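You operate a simulated robot arm through the tools that you are given. There is no shell and no other tool.

You are at the controls of a simulated robot arm. One attempt, no reset.

Task
Clean the dusty stub in the purple cleaner for 4 minutes.
Fine: it is one of the dark stub rack's; drawer shut; wait till the lamp is out.

It is judged by the outcome, as a careful person would: the job done as asked, and still so three seconds after it is handed in. It fails if anything else is knocked over, pushed out of place, dropped, spilled or broken.

Robot
A 6-joint arm with a two-finger gripper, fixed in place. Base frame: the origin is at the foot of the arm, x ahead of it, y to its left, z up; the work surface is at about z = 0.76. Units: m, rad, N and s.
Its first joint turns from -2.897 to 2.897 rad. Payload 2.45 kg.
The TCP is the grasp point between the finger pads, 0.02 m short of the fingertips. In the tool frame z runs along the fingers and y along their closing line. Largest opening 0.14 m; the body of the gripper starts 0.168 m behind the TCP.
Orientation is that of the tool frame in the base frame, as [roll, pitch, yaw] about the fixed x, y, z axes, in that order (R = Rz(yaw) Ry(pitch) Rx(roll)). With the fingers straight down and closing along the base's y, the tool's x points along the base's -x, its y along +y and its z along -z.

Tools
- The arm moves only by the tool servo_tool. Its argument "rows" is a list of rows, each an object (a shift or turn left out is 0, a gripper value left out holds the last) with "translation": the shift along the tool's x, y, z in units of 150 mm (1.0 is 150 mm), a list of three; "turn": the turn, a rotation vector about the tool's x, y, z in units of 90 degrees (1.0 is 90 degrees), a list of three; "fingers": the gripper command, from -1 (shut) to 1 (fully open), values between in proportion. In form: [{"translation": [tx, ty, tz], "turn": [wx, wy, wz], "fingers": fingers}, ...]. A call has 1 to 20 rows; each row is the pose to reach, as a shift and turn from the pose commanded when the call began, along the tool's axes at that moment. A call with a number of a shift or a turn outside -1 to 1 is refused whole. A row lasts 0.2 s, in which the tool goes at most 0.05 m and 0.15 rad; a call with a longer step from one row to the next is refused whole, and so is a gripper value outside its range. Where a pose cannot be reached the arm comes as near as it can. A force on the tool above 40 N (or 10 N above the force at the start of the call, whichever is more), or a blocked arm, ends the call early, and 0.2 s more pass. Each finger travels about 0.045 m/s and halts on what it meets, pressing with about 31 N; the grip force reading is that of the motor and also rises with nothing between the fingers. The clock runs only during rows and for 0.2 s after the last one: add rows that repeat a pose to give the fingers time. It gives the time, the measured TCP pose, the force on the tool (base axes), the opening and the grip force at its end, in the units of the frame above (readings bear some noise), with the torque about the TCP (base axes, N m) and any sound that the robot's microphone picked up, and new pictures: "views" is both (left out), scene, wrist or none.
- Cameras (640 x 400 px; columns grow to the right, rows downward): "scene" is fixed at [0.2206, -0.5003, 1.3521]; the picture's right is [0.64, -0.77, 0.00], its down [-0.31, -0.26, -0.91] and it looks along [0.70, 0.58, -0.40] (base axes); focal length 347 px, centre (320, 200). "wrist" rides on the gripper at [0.078, 0.011, -0.209] in the tool frame; the picture's right is [-0.14, 0.99, 0.00], its down [-0.92, -0.13, -0.37] and it looks along [-0.37, -0.05, 0.93] (tool axes); focal length 280 px, centre (320, 200).
- locate(camera, pixels): for up to 12 pixels [column, row] of the newest picture of that camera ("zoom" is the newest enlarged one), the place [x, y, z] in the base frame of the surface seen there, good to about 0.003 m. It takes no simulated time.
- enlarge(camera, box): a new picture of the part [left, top, right, bottom] of that camera's present view, enlarged. It takes no simulated time.
- sign_off(): hands the job in; it is judged then, once.

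Unless the task says otherwise, let go and move clear before handing in.

The tools are called after ">>>" as name(argument=value, ...) on one line, values as JSON. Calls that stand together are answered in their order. servo_tool: Moves the arm, as the interface text tells. Its arguments: {"type":"object","properties":{"rows":{"type":"array","items":{"type":"object","properties":{"translation":{"type":"array","items":{"type":"number"}},"turn":{"type":"array","items":{"type":"number"}},"fingers":{"type":"number"}}}},"views":{"type":"string","enum":["both","scene","wrist","none"]}},"required":["rows"]} The other tools are called the same way: locate (camera, pixels) gives the place of the surface under pixels of a picture; enlarge (camera, box) takes an enlarged picture of a part of a camera's view; sign_off () hands the job in.

At the start:

```text
clock: 0.0
ee_pos: [0.6442, 0.1796, 1.2314]
ee_rot: [-3.141, 0.0, -3.14]
ft_force: [0.6, -0.6, -0.3]
torque: [-0.01, -0.01, 0.0]
gripper_width: 0.1398
grip_force: 0.1
```

scene: 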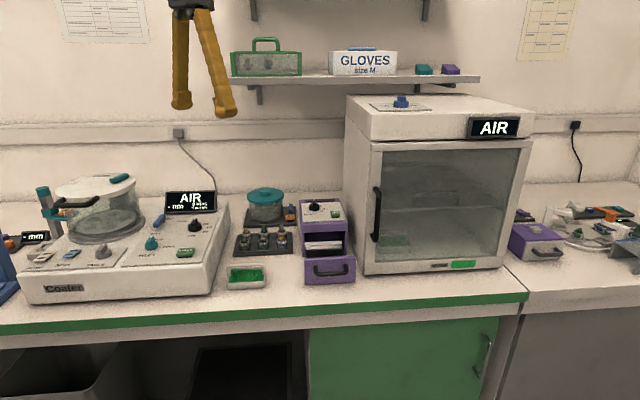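
wrist: 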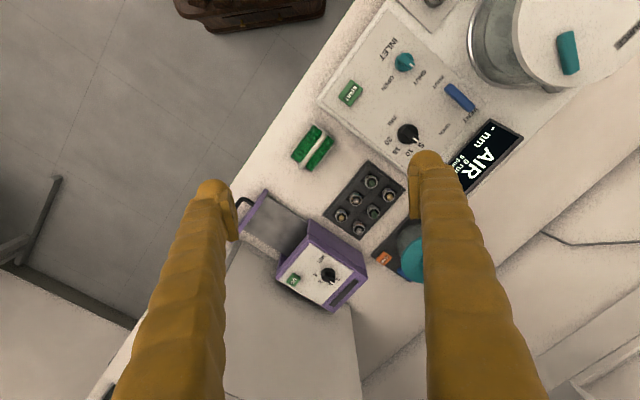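

The scene shows a purple cleaner (around pixel 325,240) with its drawer apparently open, and a dark stub rack (around 263,243) with several stubs. I'll enlarge these areas before moving.

>>> enlarge(camera="scene", box=[220, 180, 370, 300])

>>> enlarge(camera="wrist", box=[300, 140, 430, 250])

>>> enlarge(camera="wrist", box=[220, 180, 380, 320])

>>> enlarge(camera="scene", box=[490, 180, 640, 290])

```text
3.33 times, centred on (295, 240) of scene
```

zoom: 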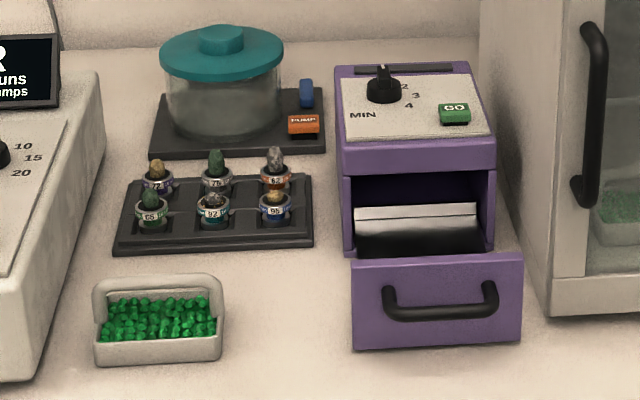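

```text
3.64 times, centred on (365, 195) of wrist
```

zoom: 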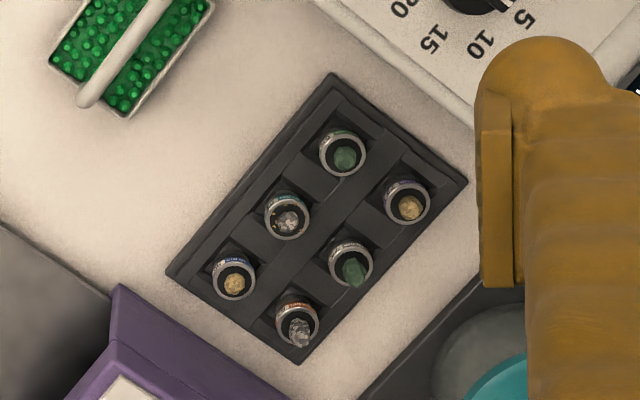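

```text
2.86 times, centred on (300, 250) of wrist
```

zoom: 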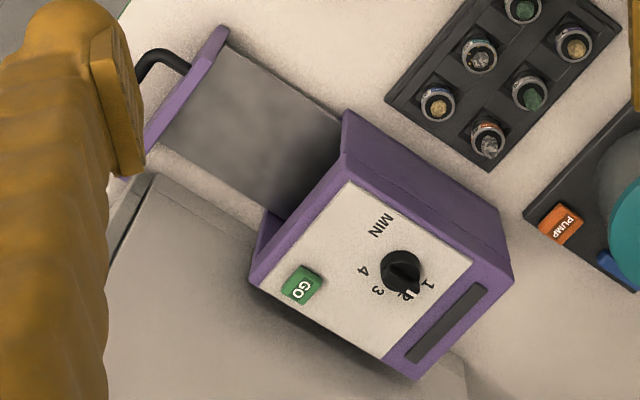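

```text
3.64 times, centred on (565, 235) of scene
```

zoom: 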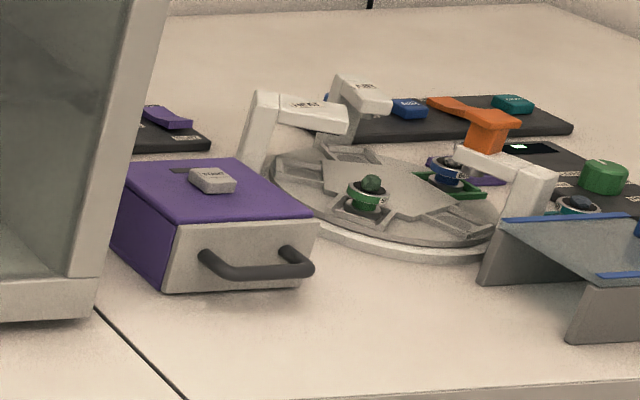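

The purple device at scene (325,240) has a MIN dial 1–4, a GO button, and an open drawer. The stub labelled "97" seems to have specks on it, so I'll zoom in further to tell the stubs apart.

>>> enlarge(camera="scene", box=[240, 210, 304, 250])

>>> enlarge(camera="wrist", box=[325, 160, 405, 210])

>>> enlarge(camera="wrist", box=[325, 190, 405, 240])

>>> enlarge(camera="scene", box=[296, 190, 360, 230])

>>> locate(camera="scene", pixels=[[314, 202], [311, 205], [334, 214], [329, 268], [309, 270], [347, 268], [321, 242], [325, 222], [312, 271], [343, 269]])

>>> locate(camera="wrist", pixels=[[371, 180], [389, 195], [357, 198], [372, 210], [341, 214], [358, 228], [328, 275], [294, 280], [275, 220], [240, 202], [330, 250], [345, 300]])

```text
10.00 times, centred on (272, 230) of scene
```

zoom: 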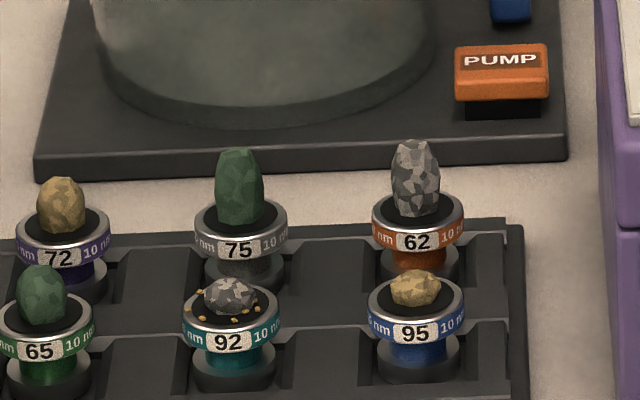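

```text
8.00 times, centred on (365, 185) of wrist
```

zoom: 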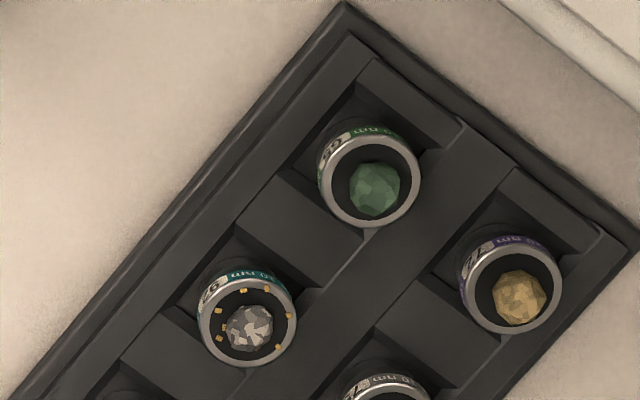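

```text
8.00 times, centred on (365, 215) of wrist
```

zoom: 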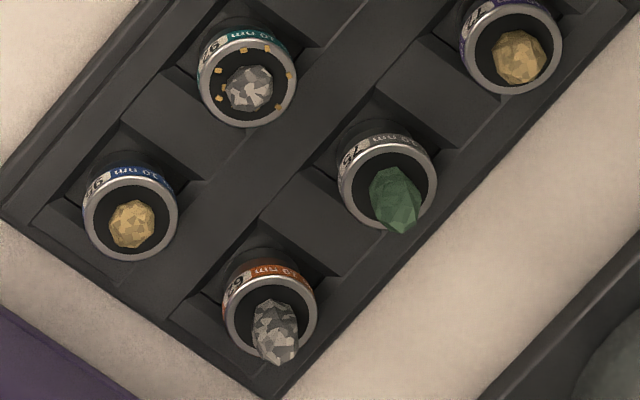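

```text
10.00 times, centred on (328, 210) of scene
```

zoom: 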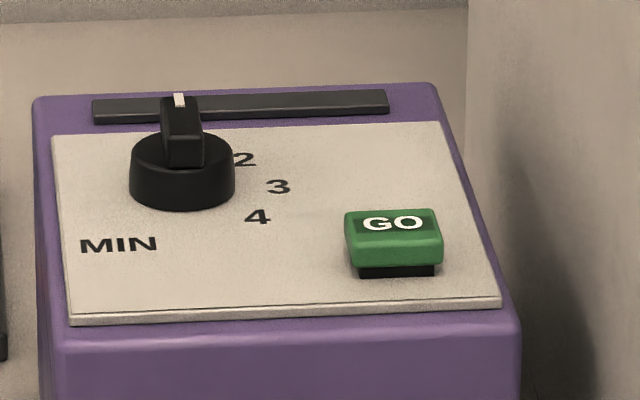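

```text
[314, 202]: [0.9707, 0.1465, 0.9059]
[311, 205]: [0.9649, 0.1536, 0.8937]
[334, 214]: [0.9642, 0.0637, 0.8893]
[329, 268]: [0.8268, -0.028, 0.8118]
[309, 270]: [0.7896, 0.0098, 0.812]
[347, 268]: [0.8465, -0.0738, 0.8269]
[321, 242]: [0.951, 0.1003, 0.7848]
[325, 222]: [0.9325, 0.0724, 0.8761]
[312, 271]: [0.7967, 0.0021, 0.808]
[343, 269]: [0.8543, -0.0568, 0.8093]
```

```text
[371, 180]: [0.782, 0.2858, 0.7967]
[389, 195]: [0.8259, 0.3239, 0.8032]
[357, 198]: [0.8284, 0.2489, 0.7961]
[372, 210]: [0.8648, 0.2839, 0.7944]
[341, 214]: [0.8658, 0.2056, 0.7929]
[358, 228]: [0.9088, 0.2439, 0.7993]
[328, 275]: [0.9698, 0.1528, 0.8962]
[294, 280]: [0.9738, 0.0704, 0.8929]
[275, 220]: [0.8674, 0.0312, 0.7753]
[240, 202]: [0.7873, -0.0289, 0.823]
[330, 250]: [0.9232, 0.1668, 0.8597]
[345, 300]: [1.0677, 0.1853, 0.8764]
```

Stub 92 (front row middle, zoom pixel (231,300)) is the only one with dust specks. Next I'll measure the drawer, panel and knob.

>>> enlarge(camera="wrist", box=[230, 180, 326, 240])

>>> enlarge(camera="scene", box=[296, 225, 360, 265])

>>> locate(camera="wrist", pixels=[[308, 225], [280, 275], [330, 305], [365, 272], [318, 255], [300, 300], [270, 192], [245, 215], [290, 245], [312, 212], [262, 205], [290, 230]])

>>> locate(camera="scene", pixels=[[303, 206], [305, 220], [344, 220], [340, 200], [313, 211], [335, 218], [330, 238], [330, 244], [330, 250], [310, 252], [345, 252], [330, 258]])

```text
6.67 times, centred on (278, 210) of wrist
```

zoom: 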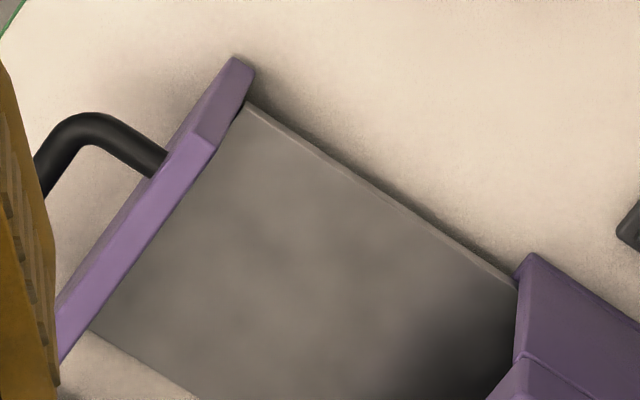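

```text
10.00 times, centred on (328, 245) of scene
```

zoom: 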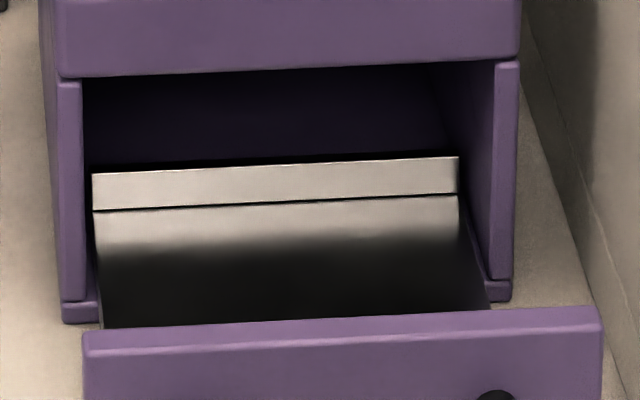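

```text
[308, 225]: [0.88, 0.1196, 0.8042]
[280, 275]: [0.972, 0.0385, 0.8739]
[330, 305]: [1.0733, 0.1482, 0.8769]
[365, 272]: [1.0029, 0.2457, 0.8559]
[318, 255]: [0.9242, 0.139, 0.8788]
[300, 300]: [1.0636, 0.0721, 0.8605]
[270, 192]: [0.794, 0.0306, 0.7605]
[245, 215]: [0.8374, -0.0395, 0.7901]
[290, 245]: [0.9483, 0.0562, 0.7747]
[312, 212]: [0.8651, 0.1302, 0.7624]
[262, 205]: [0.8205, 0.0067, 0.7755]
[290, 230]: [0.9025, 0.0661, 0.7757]
```

```text
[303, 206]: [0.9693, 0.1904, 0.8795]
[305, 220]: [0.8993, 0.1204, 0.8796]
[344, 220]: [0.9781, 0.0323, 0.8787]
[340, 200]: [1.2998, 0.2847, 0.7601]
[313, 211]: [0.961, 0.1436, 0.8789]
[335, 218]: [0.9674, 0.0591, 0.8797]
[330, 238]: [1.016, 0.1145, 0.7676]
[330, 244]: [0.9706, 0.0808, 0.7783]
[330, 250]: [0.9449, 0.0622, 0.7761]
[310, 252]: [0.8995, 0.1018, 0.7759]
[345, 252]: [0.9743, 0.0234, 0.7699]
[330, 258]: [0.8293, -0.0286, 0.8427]
```

The panel top is flat at about z=0.879, the drawer floor is at about 0.7755, and the bench runs at about 45° to the base. I'll move to a viewing pose turned 45°, so the fingers close along the rack row.

>>> servo_tool(rows=[{"translation": [-0.118, -0.067, 0.167], "turn": [0, 0, -0.083]}, {"translation": [-0.235, -0.133, 0.333], "turn": [0, 0, -0.167]}, {"translation": [-0.353, -0.2, 0.5], "turn": [0, 0, -0.25]}, {"translation": [-0.47, -0.267, 0.667], "turn": [0, 0, -0.333]}, {"translation": [-0.588, -0.333, 0.833], "turn": [0, 0, -0.417]}, {"translation": [-0.706, -0.4, 1.0], "turn": [0, 0, -0.5]}, {"translation": [-0.706, -0.4, 1.0], "turn": [0, 0, -0.5]}])

```text
clock: 1.6
ee_pos: [0.7503, 0.1173, 1.0795]
ee_rot: [-3.141, 0.0, -2.354]
ft_force: [-0.3, -0.6, 1.0]
torque: [0.0, 0.0, -0.01]
gripper_width: 0.1401
grip_force: 0.1
```

scene: 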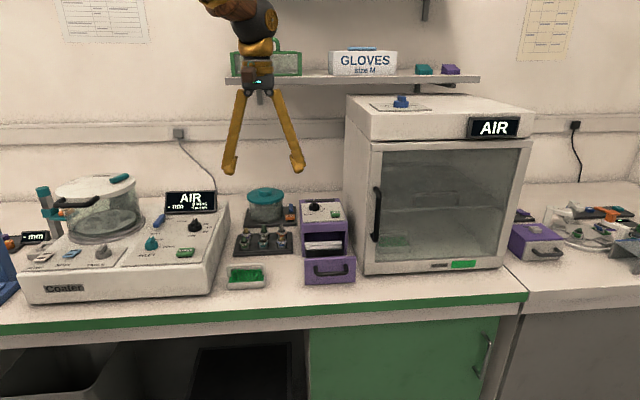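
wrist: 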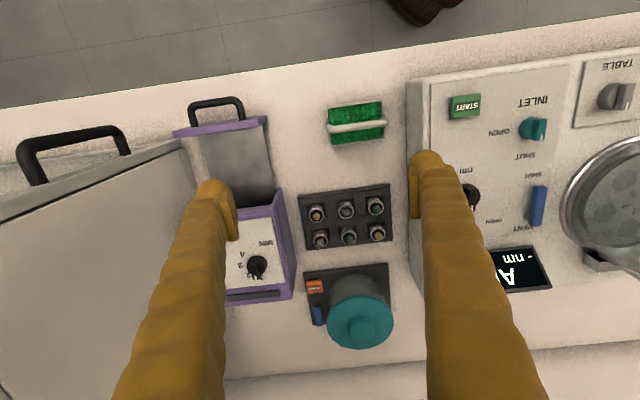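

>>> enlarge(camera="wrist", box=[290, 175, 400, 255])

>>> locate(camera="wrist", pixels=[[300, 197], [389, 184], [307, 257], [392, 243], [346, 210], [316, 213], [375, 206], [348, 236], [330, 211], [361, 208], [346, 192], [347, 224]])

>>> locate(camera="wrist", pixels=[[181, 132], [266, 120], [262, 128], [272, 190], [204, 135], [240, 160], [285, 195], [292, 290], [256, 264], [254, 278], [225, 296], [215, 107]])

```text
5.00 times, centred on (345, 215) of wrist
```

zoom: 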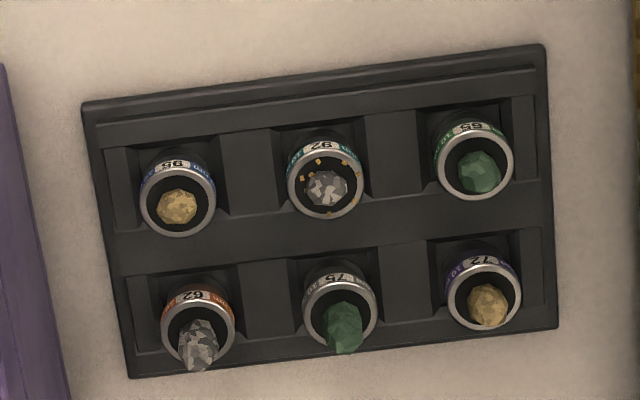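

```text
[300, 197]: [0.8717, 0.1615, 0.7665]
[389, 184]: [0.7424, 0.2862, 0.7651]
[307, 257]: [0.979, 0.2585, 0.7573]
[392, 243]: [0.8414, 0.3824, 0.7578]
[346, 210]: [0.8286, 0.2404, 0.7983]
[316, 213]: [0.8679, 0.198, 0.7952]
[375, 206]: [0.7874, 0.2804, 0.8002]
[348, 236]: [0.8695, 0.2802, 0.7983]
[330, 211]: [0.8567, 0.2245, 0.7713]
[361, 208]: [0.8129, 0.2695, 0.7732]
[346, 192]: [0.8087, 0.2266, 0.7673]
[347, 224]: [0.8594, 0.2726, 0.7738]
```

```text
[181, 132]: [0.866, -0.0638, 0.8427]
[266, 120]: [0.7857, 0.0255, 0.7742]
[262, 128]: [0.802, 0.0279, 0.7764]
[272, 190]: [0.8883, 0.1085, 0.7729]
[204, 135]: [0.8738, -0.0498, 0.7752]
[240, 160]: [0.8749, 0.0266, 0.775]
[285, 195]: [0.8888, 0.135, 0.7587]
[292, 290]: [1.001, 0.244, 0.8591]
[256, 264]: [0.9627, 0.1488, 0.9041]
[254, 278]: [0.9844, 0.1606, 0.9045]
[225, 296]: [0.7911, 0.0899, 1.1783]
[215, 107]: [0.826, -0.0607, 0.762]
```

Stub 92's ring centre is near zoom (325,180), and the rack top is about z=0.773. I'll locate points on the ring to get its exact centre and height.

>>> enlarge(camera="wrist", box=[330, 200, 362, 220])

>>> locate(camera="zoom", pixels=[[140, 200], [480, 200], [320, 60], [320, 340]])

>>> enlarge(camera="scene", box=[247, 223, 279, 243])

```text
16.00 times, centred on (346, 210) of wrist
```

zoom: 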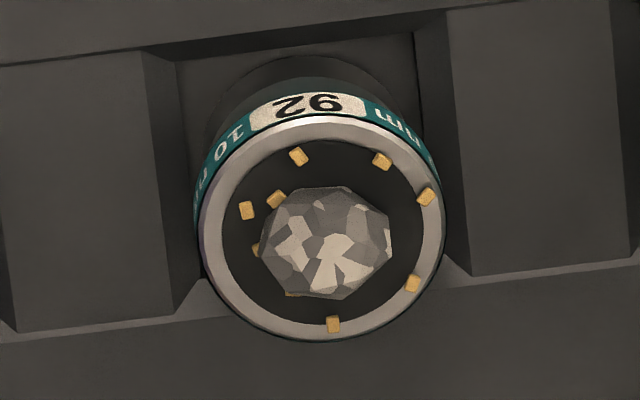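

```text
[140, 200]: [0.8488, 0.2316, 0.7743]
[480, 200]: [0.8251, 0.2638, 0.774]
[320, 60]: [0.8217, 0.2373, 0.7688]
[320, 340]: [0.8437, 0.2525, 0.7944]
```

```text
16.00 times, centred on (263, 233) of scene
```

zoom: 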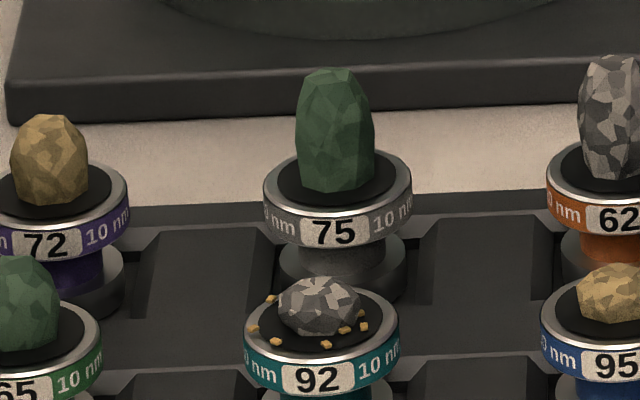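

Next I'll locate the silver ring's rim points directly, at wrist-picture subpixel positions.

>>> locate(camera="wrist", pixels=[[339.3, 212.2], [353.0, 211.5], [346, 205.5], [346.1, 217.9], [346, 207], [340.5, 210], [346.1, 212.5]])

>>> locate(camera="zoom", pixels=[[252, 327], [392, 327], [320, 357], [320, 380], [340, 170], [20, 372], [620, 365]])

```text
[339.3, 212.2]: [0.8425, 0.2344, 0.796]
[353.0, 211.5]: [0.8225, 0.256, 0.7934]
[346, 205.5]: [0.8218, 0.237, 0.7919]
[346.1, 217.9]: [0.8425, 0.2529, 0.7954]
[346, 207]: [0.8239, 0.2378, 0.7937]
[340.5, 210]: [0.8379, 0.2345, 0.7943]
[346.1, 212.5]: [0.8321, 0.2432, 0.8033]
```

```text
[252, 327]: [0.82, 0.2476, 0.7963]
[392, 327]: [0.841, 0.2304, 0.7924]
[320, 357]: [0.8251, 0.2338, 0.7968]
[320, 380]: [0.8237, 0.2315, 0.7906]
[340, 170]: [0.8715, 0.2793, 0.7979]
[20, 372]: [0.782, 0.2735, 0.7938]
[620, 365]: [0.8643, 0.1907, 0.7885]
```

The ring centre is about (0.832, 0.2445), its top is at about z=0.795, its diameter is about 0.029, and neighbours are 0.057 apart. I'll move above it at z≈0.93 with the opening narrowed to 0.044.

>>> servo_tool(rows=[{"translation": [-0.164, 0.035, 0.167], "fingers": -0.371}, {"translation": [-0.328, 0.071, 0.333], "fingers": -0.371}, {"translation": [-0.492, 0.106, 0.5], "fingers": -0.371}, {"translation": [-0.657, 0.142, 0.667], "fingers": -0.371}, {"translation": [-0.821, 0.177, 0.833], "fingers": -0.371}, {"translation": [-0.985, 0.2125, 1.0], "fingers": -0.371}, {"translation": [-0.985, 0.2125, 1.0], "fingers": -0.371}, {"translation": [-0.985, 0.2125, 1.0], "fingers": -0.371}])

```text
clock: 3.4
ee_pos: [0.8311, 0.2463, 0.932]
ee_rot: [-3.14, -0.001, -2.355]
ft_force: [-0.2, 1.0, -0.2]
torque: [0.01, 0.03, 0.0]
gripper_width: 0.044
grip_force: 0.0
```

scene: 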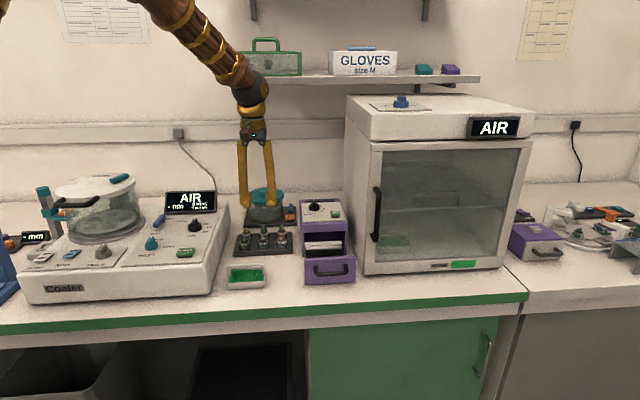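
wrist: 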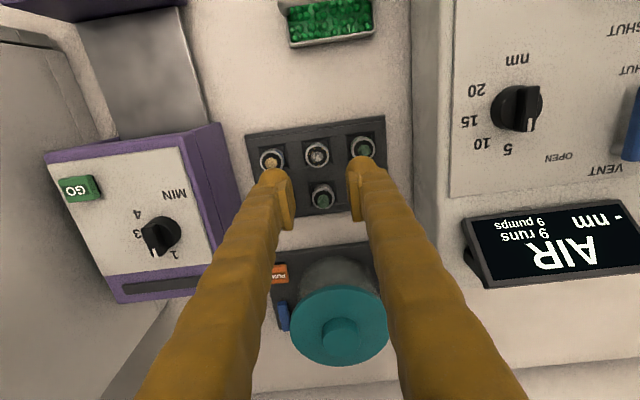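

The stub sits at wrist pixel ~(317,152), almost where the TCP axis projects (~(320,156)). I'll refine its position from this closer view.

>>> enlarge(camera="wrist", box=[269, 120, 365, 180])

```text
6.67 times, centred on (317, 150) of wrist
```

zoom: 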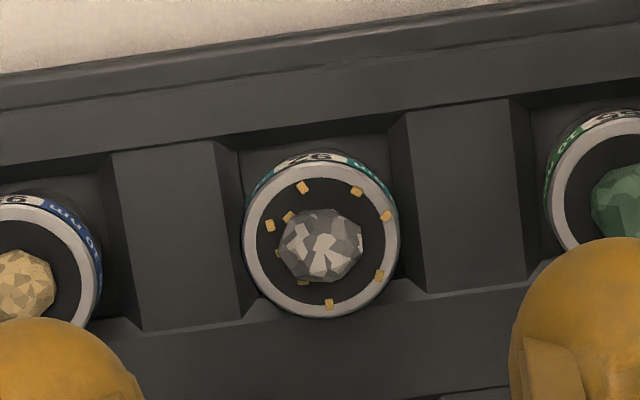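

>>> locate(camera="zoom", pixels=[[250, 248], [390, 235], [320, 168], [322, 312], [180, 220], [465, 190], [180, 240], [440, 320], [230, 340], [120, 60], [325, 240]])

```text
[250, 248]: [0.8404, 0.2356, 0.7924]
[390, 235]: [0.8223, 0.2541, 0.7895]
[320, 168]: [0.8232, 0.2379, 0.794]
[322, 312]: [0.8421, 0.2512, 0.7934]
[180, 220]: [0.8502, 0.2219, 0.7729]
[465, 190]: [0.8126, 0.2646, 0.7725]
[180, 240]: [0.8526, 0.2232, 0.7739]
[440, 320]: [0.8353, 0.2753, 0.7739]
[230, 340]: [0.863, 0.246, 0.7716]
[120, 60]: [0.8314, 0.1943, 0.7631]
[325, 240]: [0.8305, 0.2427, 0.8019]
```

The refined stub centre is (0.8325, 0.2447), so I need a 2 mm shift along −tool y. I'll descend to z≈0.797, leaving the fingertips about 4 mm above the rack dividers.

>>> servo_tool(rows=[{"translation": [0, -0.014, 0.15]}, {"translation": [0, -0.014, 0.3]}, {"translation": [0, -0.014, 0.45]}, {"translation": [0, -0.014, 0.6]}, {"translation": [0, -0.014, 0.7]}, {"translation": [0, -0.014, 0.8]}, {"translation": [0, -0.014, 0.85]}, {"translation": [0, -0.014, 0.89]}, {"translation": [0, -0.014, 0.89]}])

```text
clock: 5.2
ee_pos: [0.835, 0.2458, 0.8035]
ee_rot: [-3.138, 0.006, -2.357]
ft_force: [-2.0, -0.9, 12.8]
torque: [0.15, 0.28, 0.01]
gripper_width: 0.0446
grip_force: 0.2
stopped in row 8: the force on the tool passed its limit at 54 N (the readings are from after the stop); the commanded pose is now the measured one
```

scene: 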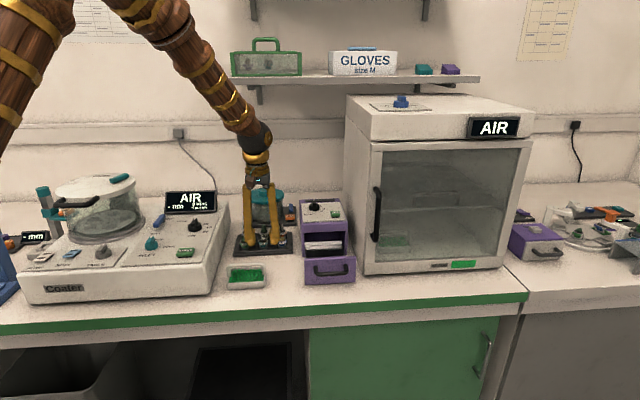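
wrist: 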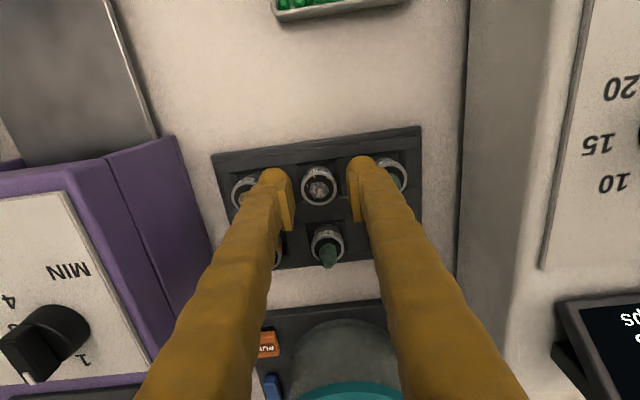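

Contact came early at TCP z≈0.8035, with 12.8 N still on the tool, so I need to see what the fingers touch. I'll look closely before moving.

>>> enlarge(camera="wrist", box=[224, 130, 416, 250])

>>> enlarge(camera="scene", box=[231, 210, 295, 250])

```text
3.33 times, centred on (320, 190) of wrist
```

zoom: 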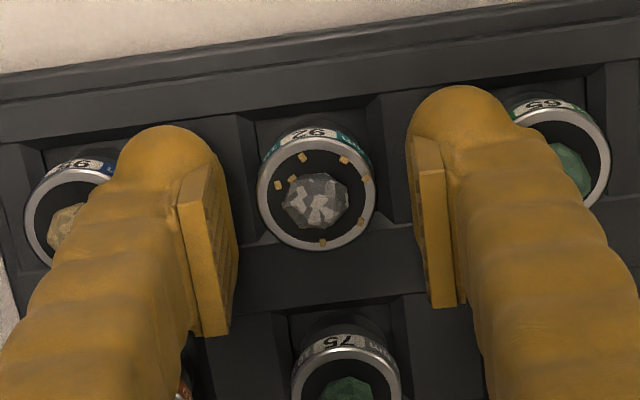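

```text
10.00 times, centred on (263, 230) of scene
```

zoom: 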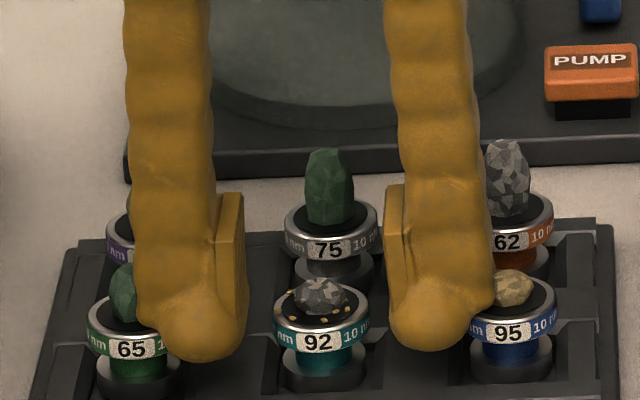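

The fingers are thicker than I assumed, with pad and rounded body about 27 mm together, and their outer sides overlap the neighbouring rings 65 and 95. I'll lift straight up, check that nothing moved, then re-plan with a diagonal grasp.

>>> servo_tool(rows=[{"translation": [0, 0, -0.03]}, {"translation": [0, 0, -0.1]}, {"translation": [0, 0, -0.25]}, {"translation": [0, 0, -0.5]}, {"translation": [0, 0, -0.75]}, {"translation": [0, 0, -0.9]}, {"translation": [0, 0, -0.9]}])

```text
clock: 6.8
ee_pos: [0.8329, 0.2458, 0.9375]
ee_rot: [-3.141, 0.002, -2.356]
ft_force: [-0.6, -0.2, 1.0]
torque: [-0.03, 0.01, 0.03]
gripper_width: 0.0442
grip_force: 0.1
```

scene: 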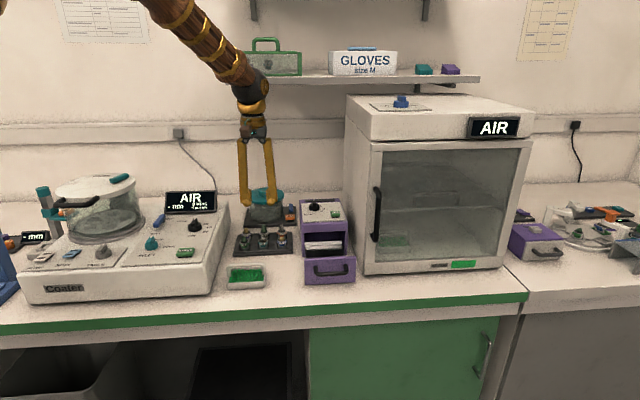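
wrist: 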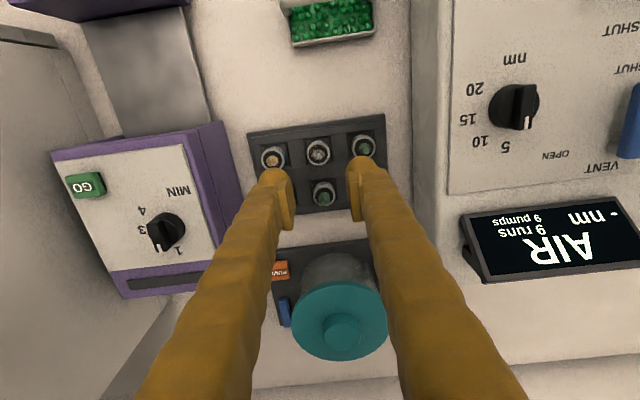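

The stubs and rack look unmoved. I'll turn so the fingers close roughly along base y, which puts them in the diagonal gaps between stubs, and then re-measure.

>>> servo_tool(rows=[{"turn": [0, 0, 0.08], "fingers": -0.44}, {"turn": [0, 0, 0.16], "fingers": -0.44}, {"turn": [0, 0, 0.24], "fingers": -0.44}, {"turn": [0, 0, 0.32], "fingers": -0.44}, {"turn": [0, 0, 0.4], "fingers": -0.44}, {"turn": [0, 0, 0.47], "fingers": -0.44}, {"turn": [0, 0, 0.47], "fingers": -0.44}])

>>> enlarge(camera="wrist", box=[256, 110, 384, 190])

>>> enlarge(camera="scene", box=[231, 210, 295, 250])

```text
clock: 8.4
ee_pos: [0.8337, 0.245, 0.9369]
ee_rot: [-3.141, 0.003, -3.095]
ft_force: [-0.3, 0.5, -0.4]
torque: [0.0, -0.01, 0.0]
gripper_width: 0.039
grip_force: 0.1
```

scene: 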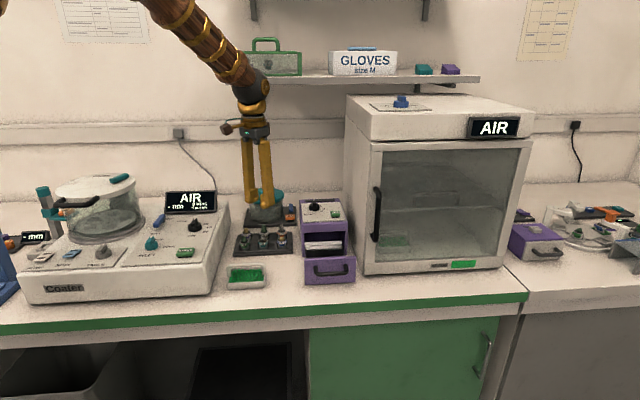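
wrist: 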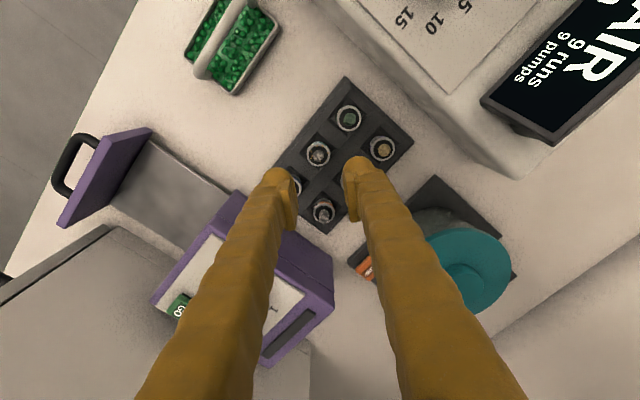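

```text
5.00 times, centred on (320, 150) of wrist
```

zoom: 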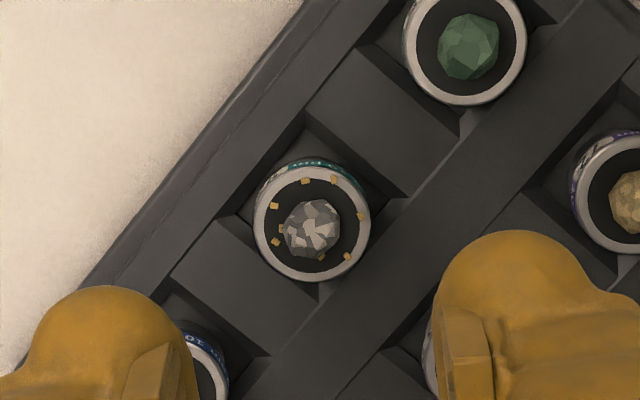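

```text
10.00 times, centred on (263, 230) of scene
```

zoom: 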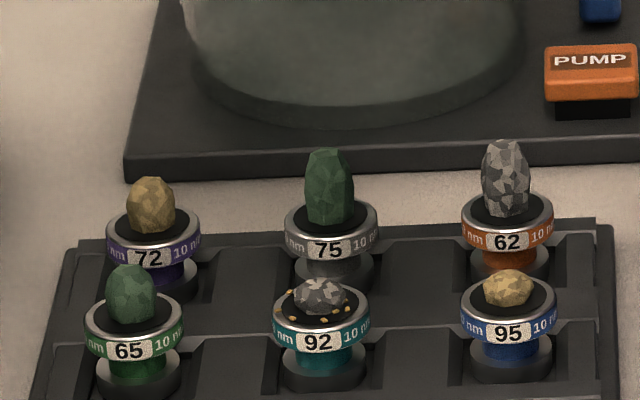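

All six stubs sit undisturbed. With fingers along the diagonal, I estimate about 6 mm clearance to 65, 75 and 95. I'll add a small turn correction, descend to just above ring height, and look.

>>> servo_tool(rows=[{"translation": [0.005, -0.005, 0.2], "turn": [0, 0, 0.03]}, {"translation": [0.005, -0.005, 0.4], "turn": [0, 0, 0.03]}, {"translation": [0.005, -0.005, 0.6], "turn": [0, 0, 0.03]}, {"translation": [0.005, -0.005, 0.7], "turn": [0, 0, 0.03]}, {"translation": [0.005, -0.005, 0.78], "turn": [0, 0, 0.03]}, {"translation": [0.005, -0.005, 0.78], "turn": [0, 0, 0.03]}])

>>> enlarge(camera="wrist", box=[224, 130, 416, 250])

>>> enlarge(camera="scene", box=[231, 210, 295, 250])

```text
clock: 9.8
ee_pos: [0.8332, 0.2448, 0.82]
ee_rot: [3.14, 0.004, -3.14]
ft_force: [-0.7, 0.1, 0.2]
torque: [-0.02, -0.03, -0.03]
gripper_width: 0.0391
grip_force: 0.0
```

scene: 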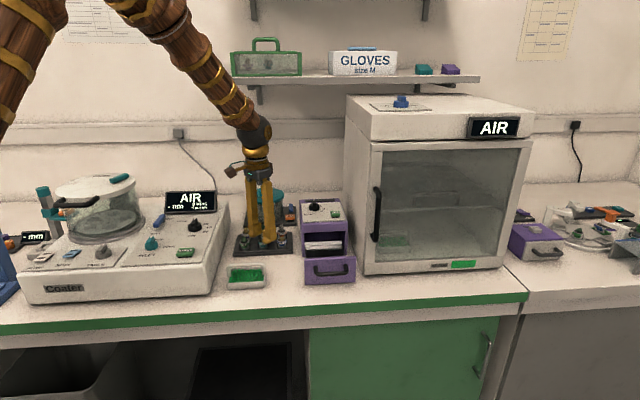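
wrist: 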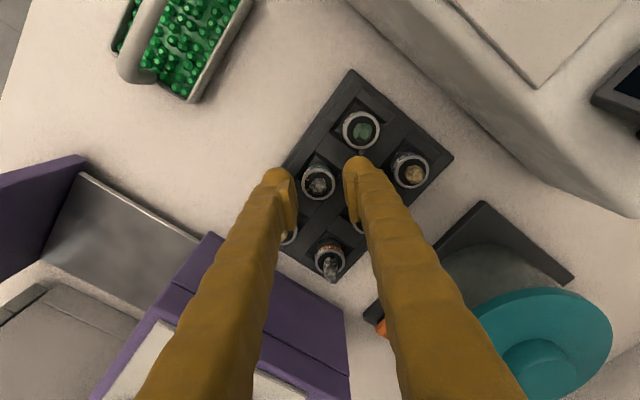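

```text
3.33 times, centred on (320, 190) of wrist
```

zoom: 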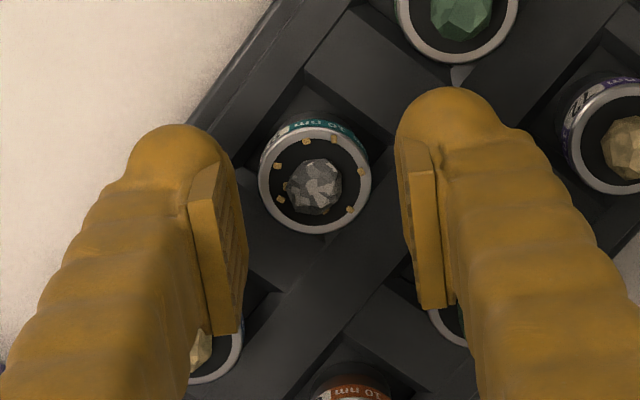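

```text
10.00 times, centred on (263, 230) of scene
```

zoom: 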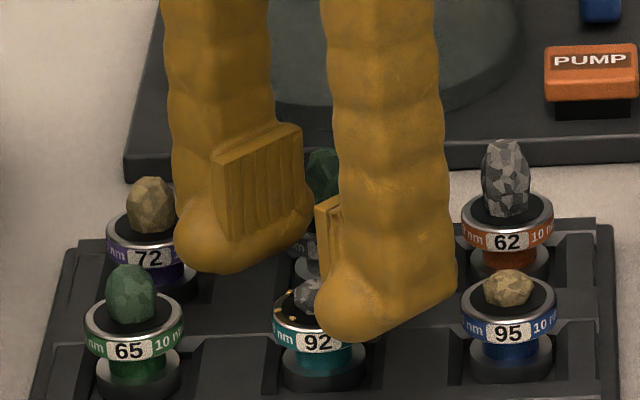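

The stub (zoom (315,180)) is centred between the pads within about 1 mm, and the fingers clear 65, 75 and 95. I'll descend the last 22 mm slowly.

>>> servo_tool(rows=[{"translation": [0, -0.008, 0.04]}, {"translation": [0, -0.008, 0.08]}, {"translation": [0, -0.008, 0.11]}, {"translation": [0, -0.008, 0.135]}, {"translation": [0, -0.008, 0.15]}, {"translation": [0, -0.008, 0.15]}])

>>> enlarge(camera="scene", box=[231, 210, 295, 250])

>>> enlarge(camera="wrist", box=[224, 130, 416, 250])

```text
clock: 11.2
ee_pos: [0.8338, 0.244, 0.7977]
ee_rot: [-3.141, 0.003, 3.14]
ft_force: [-0.5, 0.3, 0.8]
torque: [0.0, 0.0, -0.02]
gripper_width: 0.0394
grip_force: 0.1
```

scene: 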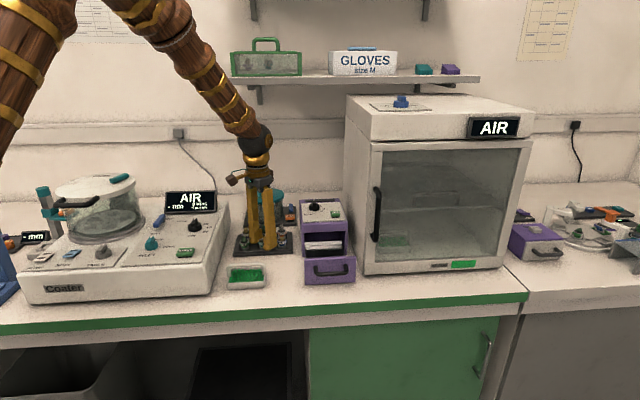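
wrist: 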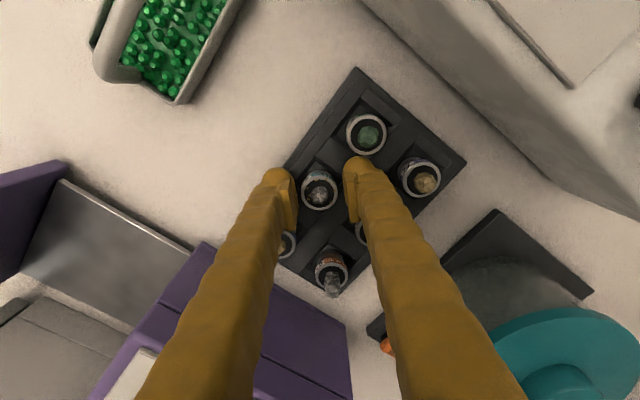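

```text
10.00 times, centred on (263, 230) of scene
```

zoom: 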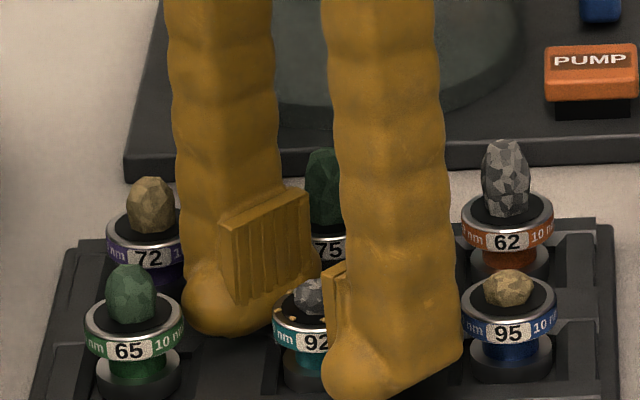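

```text
3.33 times, centred on (320, 190) of wrist
```

zoom: 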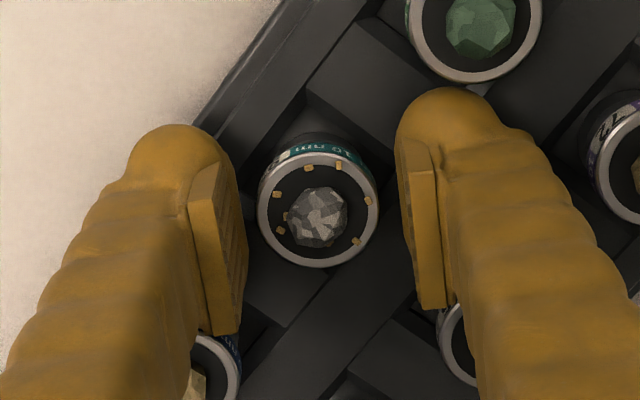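

There's no contact at z=0.798. I'll check the pad's height range against the ring by locating the pad's corners in the scene.

>>> enlarge(camera="scene", box=[243, 222, 275, 242])

>>> locate(camera="scene", pixels=[[254.8, 240], [261.5, 237.0], [254, 233], [261, 230.5], [252, 243], [264, 244.2], [264, 246]])

```text
16.00 times, centred on (259, 232) of scene
```

zoom: 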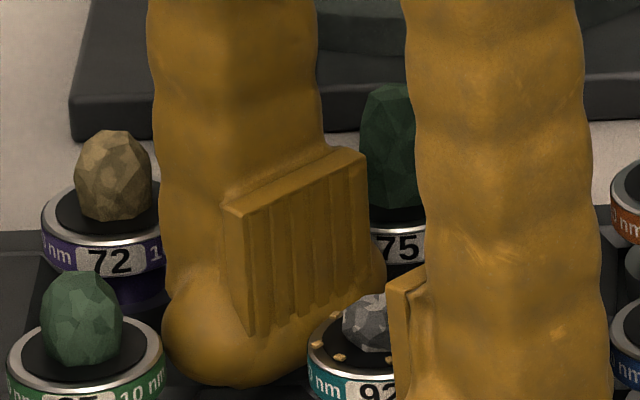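

```text
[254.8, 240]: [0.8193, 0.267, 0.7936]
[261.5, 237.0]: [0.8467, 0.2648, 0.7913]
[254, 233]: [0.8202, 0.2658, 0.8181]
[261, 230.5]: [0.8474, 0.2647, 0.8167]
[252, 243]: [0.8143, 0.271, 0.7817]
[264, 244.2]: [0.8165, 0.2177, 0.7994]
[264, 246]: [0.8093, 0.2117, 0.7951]
```

The pads' lower edge is at about z=0.791, overlapping the ring (0.783–0.795) by only about 4 mm. The tips have about 5 mm of room above the rack, so I'll go 4 mm lower and then close.

>>> servo_tool(rows=[{"translation": [0, 0, 0.013]}, {"translation": [0, 0, 0.026]}, {"translation": [0, 0, 0.026]}], views="none")

```text
clock: 12.0
ee_pos: [0.8336, 0.2436, 0.7947]
ee_rot: [3.141, 0.005, 3.141]
ft_force: [-6.7, -0.1, 10.9]
torque: [-0.08, 0.14, 0.01]
gripper_width: 0.0394
grip_force: 0.1
```

A finger touched the rack (10.9 N up) at z=0.7947. I'll back off 1.5 mm and close on the ring.

>>> servo_tool(rows=[{"translation": [0, 0, -0.015]}, {"translation": [0, 0, -0.015]}, {"translation": [0, 0, -0.015], "fingers": -0.55}, {"translation": [0, 0, -0.015], "fingers": -0.7}, {"translation": [0, 0, -0.015], "fingers": -0.8}, {"translation": [0, 0, -0.015], "fingers": -0.8}, {"translation": [0, 0, -0.015], "fingers": -0.8}])

>>> enlarge(camera="scene", box=[231, 210, 295, 250])

>>> enlarge(camera="wrist", box=[224, 130, 416, 250])

```text
clock: 13.6
ee_pos: [0.8346, 0.2441, 0.7962]
ee_rot: [-3.141, 0.003, 3.141]
ft_force: [-0.5, 0.5, 0.3]
torque: [-0.02, 0.0, 0.0]
gripper_width: 0.0255
grip_force: 30.8
```

scene: 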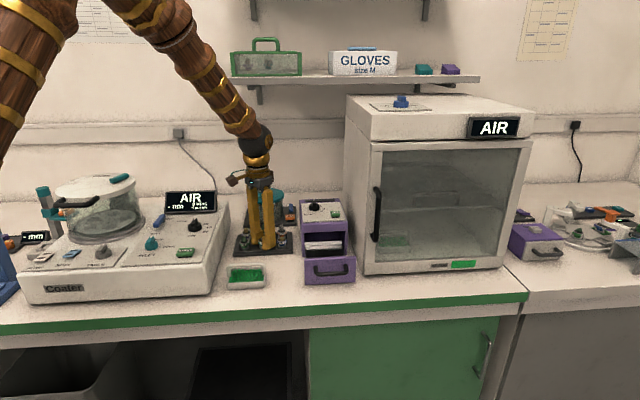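
wrist: 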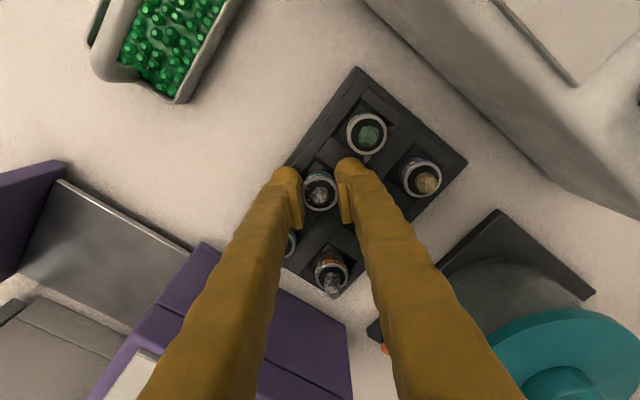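

```text
10.00 times, centred on (263, 230) of scene
```

zoom: 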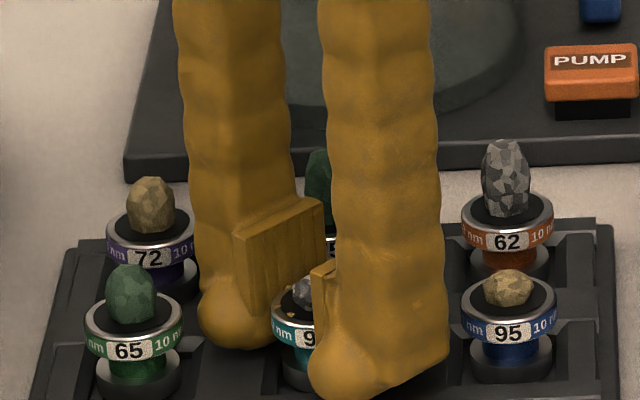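

```text
3.33 times, centred on (320, 190) of wrist
```

zoom: 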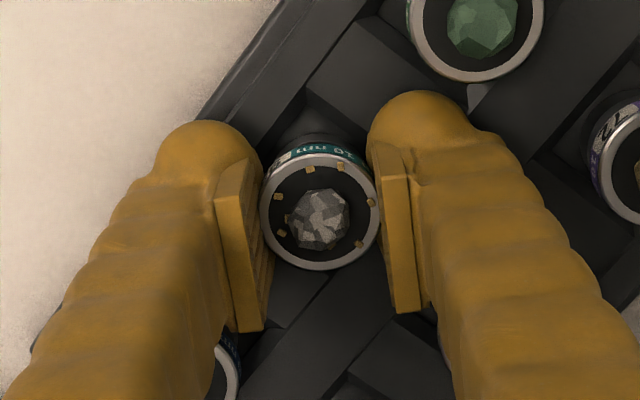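

The fingers stopped at 25.5 mm with 30.8 N, so the ring is held. I'll lift slowly and check that the stub comes along cleanly.

>>> servo_tool(rows=[{"translation": [0, 0, -0.04], "fingers": -1}, {"translation": [0, 0, -0.1], "fingers": -1}, {"translation": [0, 0, -0.2], "fingers": -1}, {"translation": [0, 0, -0.35], "fingers": -1}, {"translation": [0, 0, -0.5], "fingers": -1}, {"translation": [0, 0, -0.65], "fingers": -1}, {"translation": [0, 0, -0.8], "fingers": -1}, {"translation": [0, 0, -0.8], "fingers": -1}])

>>> enlarge(camera="scene", box=[221, 170, 317, 250])

>>> enlarge(camera="wrist", box=[224, 110, 416, 230])

```text
clock: 15.4
ee_pos: [0.8336, 0.244, 0.9147]
ee_rot: [-3.141, 0.001, -3.141]
ft_force: [0.2, -0.1, 0.0]
torque: [-0.01, -0.03, -0.01]
gripper_width: 0.0252
grip_force: 30.7
```

scene: 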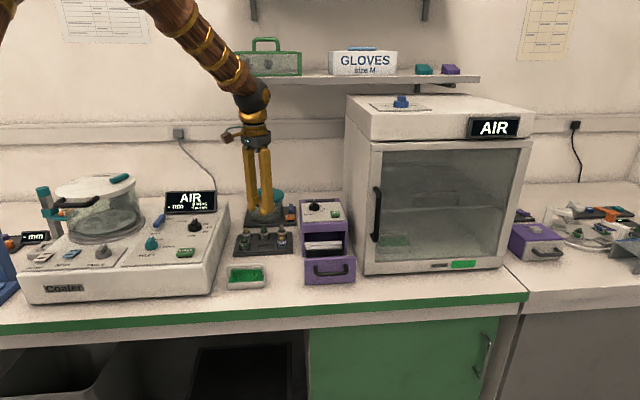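
wrist: 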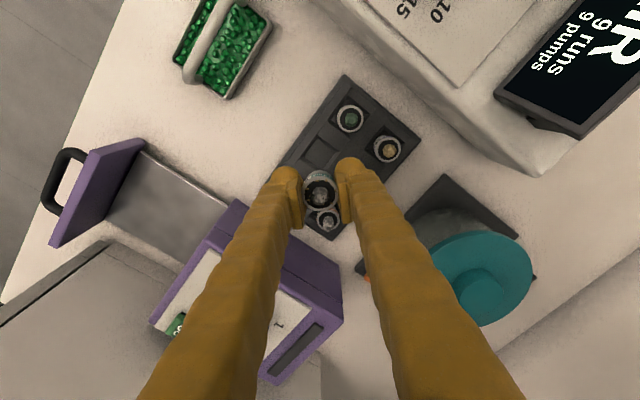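

```text
5.00 times, centred on (269, 210) of scene
```

zoom: 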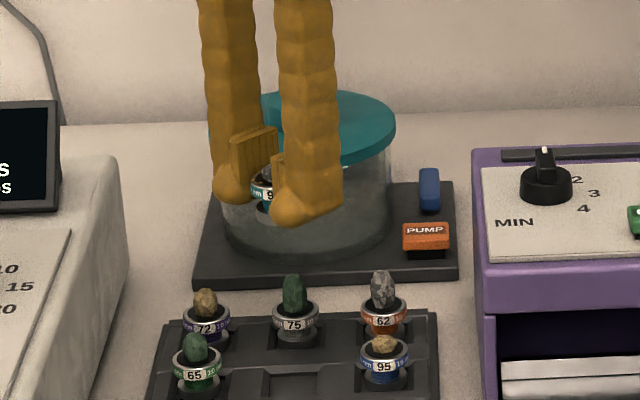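

```text
3.33 times, centred on (320, 170) of wrist
```

zoom: 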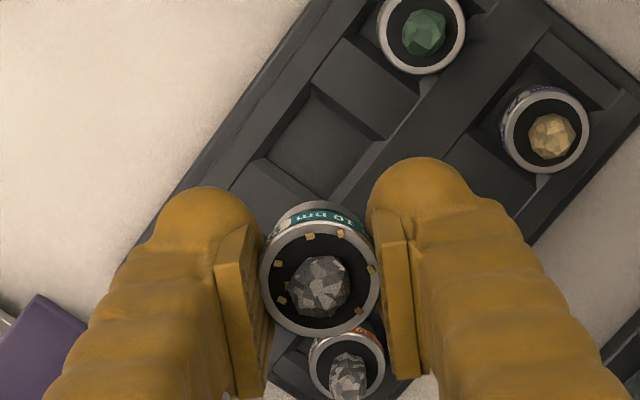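

Stub 92 is held upright and the other five are undisturbed. I'll measure the empty pocket floor (zoom (320,140)) to get the stub's bottom height, along with the drawer floor.

>>> locate(camera="zoom", pixels=[[320, 130], [330, 150], [300, 150], [325, 140], [310, 120]])

>>> locate(camera="wrist", pixels=[[150, 155], [220, 200], [115, 205], [175, 235], [165, 195], [130, 180], [190, 215], [145, 143], [60, 240], [50, 205], [72, 155], [100, 195]])

>>> enlarge(camera="wrist", box=[30, 120, 254, 260])

```text
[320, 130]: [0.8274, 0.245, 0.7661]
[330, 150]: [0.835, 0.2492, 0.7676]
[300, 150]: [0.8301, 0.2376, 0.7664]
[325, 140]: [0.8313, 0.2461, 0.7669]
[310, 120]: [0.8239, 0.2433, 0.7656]
```

```text
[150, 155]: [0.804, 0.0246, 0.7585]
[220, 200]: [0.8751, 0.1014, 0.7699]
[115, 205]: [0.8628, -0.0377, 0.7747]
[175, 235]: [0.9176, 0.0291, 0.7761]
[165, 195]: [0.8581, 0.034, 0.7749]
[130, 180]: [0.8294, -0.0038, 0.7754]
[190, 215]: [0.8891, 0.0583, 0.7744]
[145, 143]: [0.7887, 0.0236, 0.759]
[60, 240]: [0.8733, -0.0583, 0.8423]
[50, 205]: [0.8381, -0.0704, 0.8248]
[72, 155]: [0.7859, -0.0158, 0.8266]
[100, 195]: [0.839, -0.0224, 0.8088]
```

```text
2.86 times, centred on (142, 190) of wrist
```

zoom: 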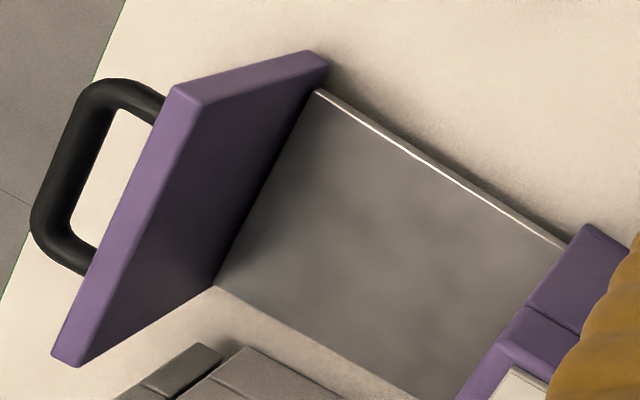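

The pocket floor is about 0.7665 and the drawer floor about 0.7755, so release should be at TCP z≈0.805. I'll lift a bit more, turn back to closing along the bench direction, and carry the stub toward the drawer.

>>> servo_tool(rows=[{"translation": [0, 0, -0.17]}, {"translation": [0, 0, -0.34]}, {"translation": [-0.025, -0.12, -0.34], "turn": [0, 0, -0.083]}, {"translation": [-0.05, -0.24, -0.34], "turn": [0, 0, -0.167]}, {"translation": [-0.075, -0.36, -0.34], "turn": [0, 0, -0.25]}, {"translation": [-0.1, -0.48, -0.34], "turn": [0, 0, -0.333]}, {"translation": [-0.125, -0.6, -0.34], "turn": [0, 0, -0.417]}, {"translation": [-0.15, -0.72, -0.34], "turn": [0, 0, -0.5]}, {"translation": [-0.15, -0.72, -0.34], "turn": [0, 0, -0.5]}])

```text
clock: 17.4
ee_pos: [0.8557, 0.1358, 0.9668]
ee_rot: [-3.14, 0.002, -2.354]
ft_force: [0.5, -0.4, 0.1]
torque: [0.02, -0.02, 0.03]
gripper_width: 0.0255
grip_force: 31.2
```

scene: 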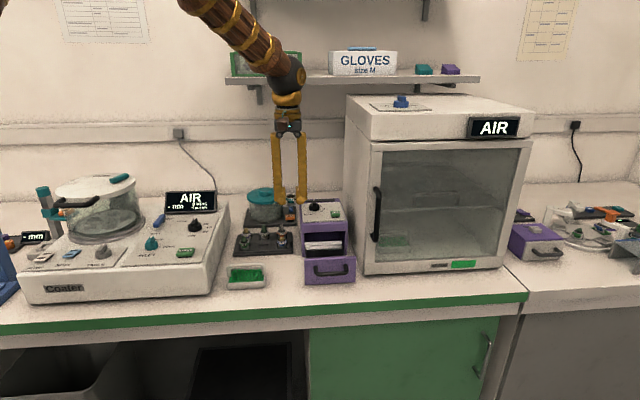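
wrist: 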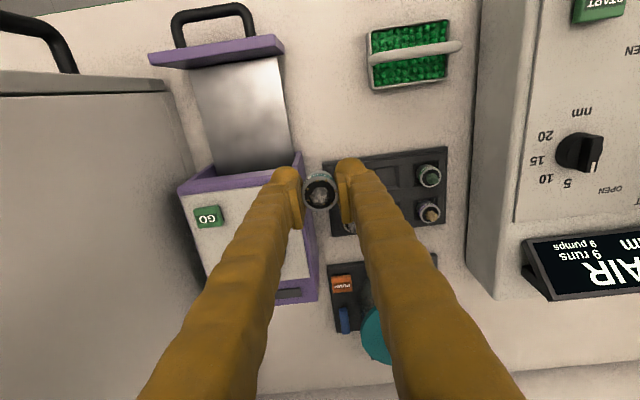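

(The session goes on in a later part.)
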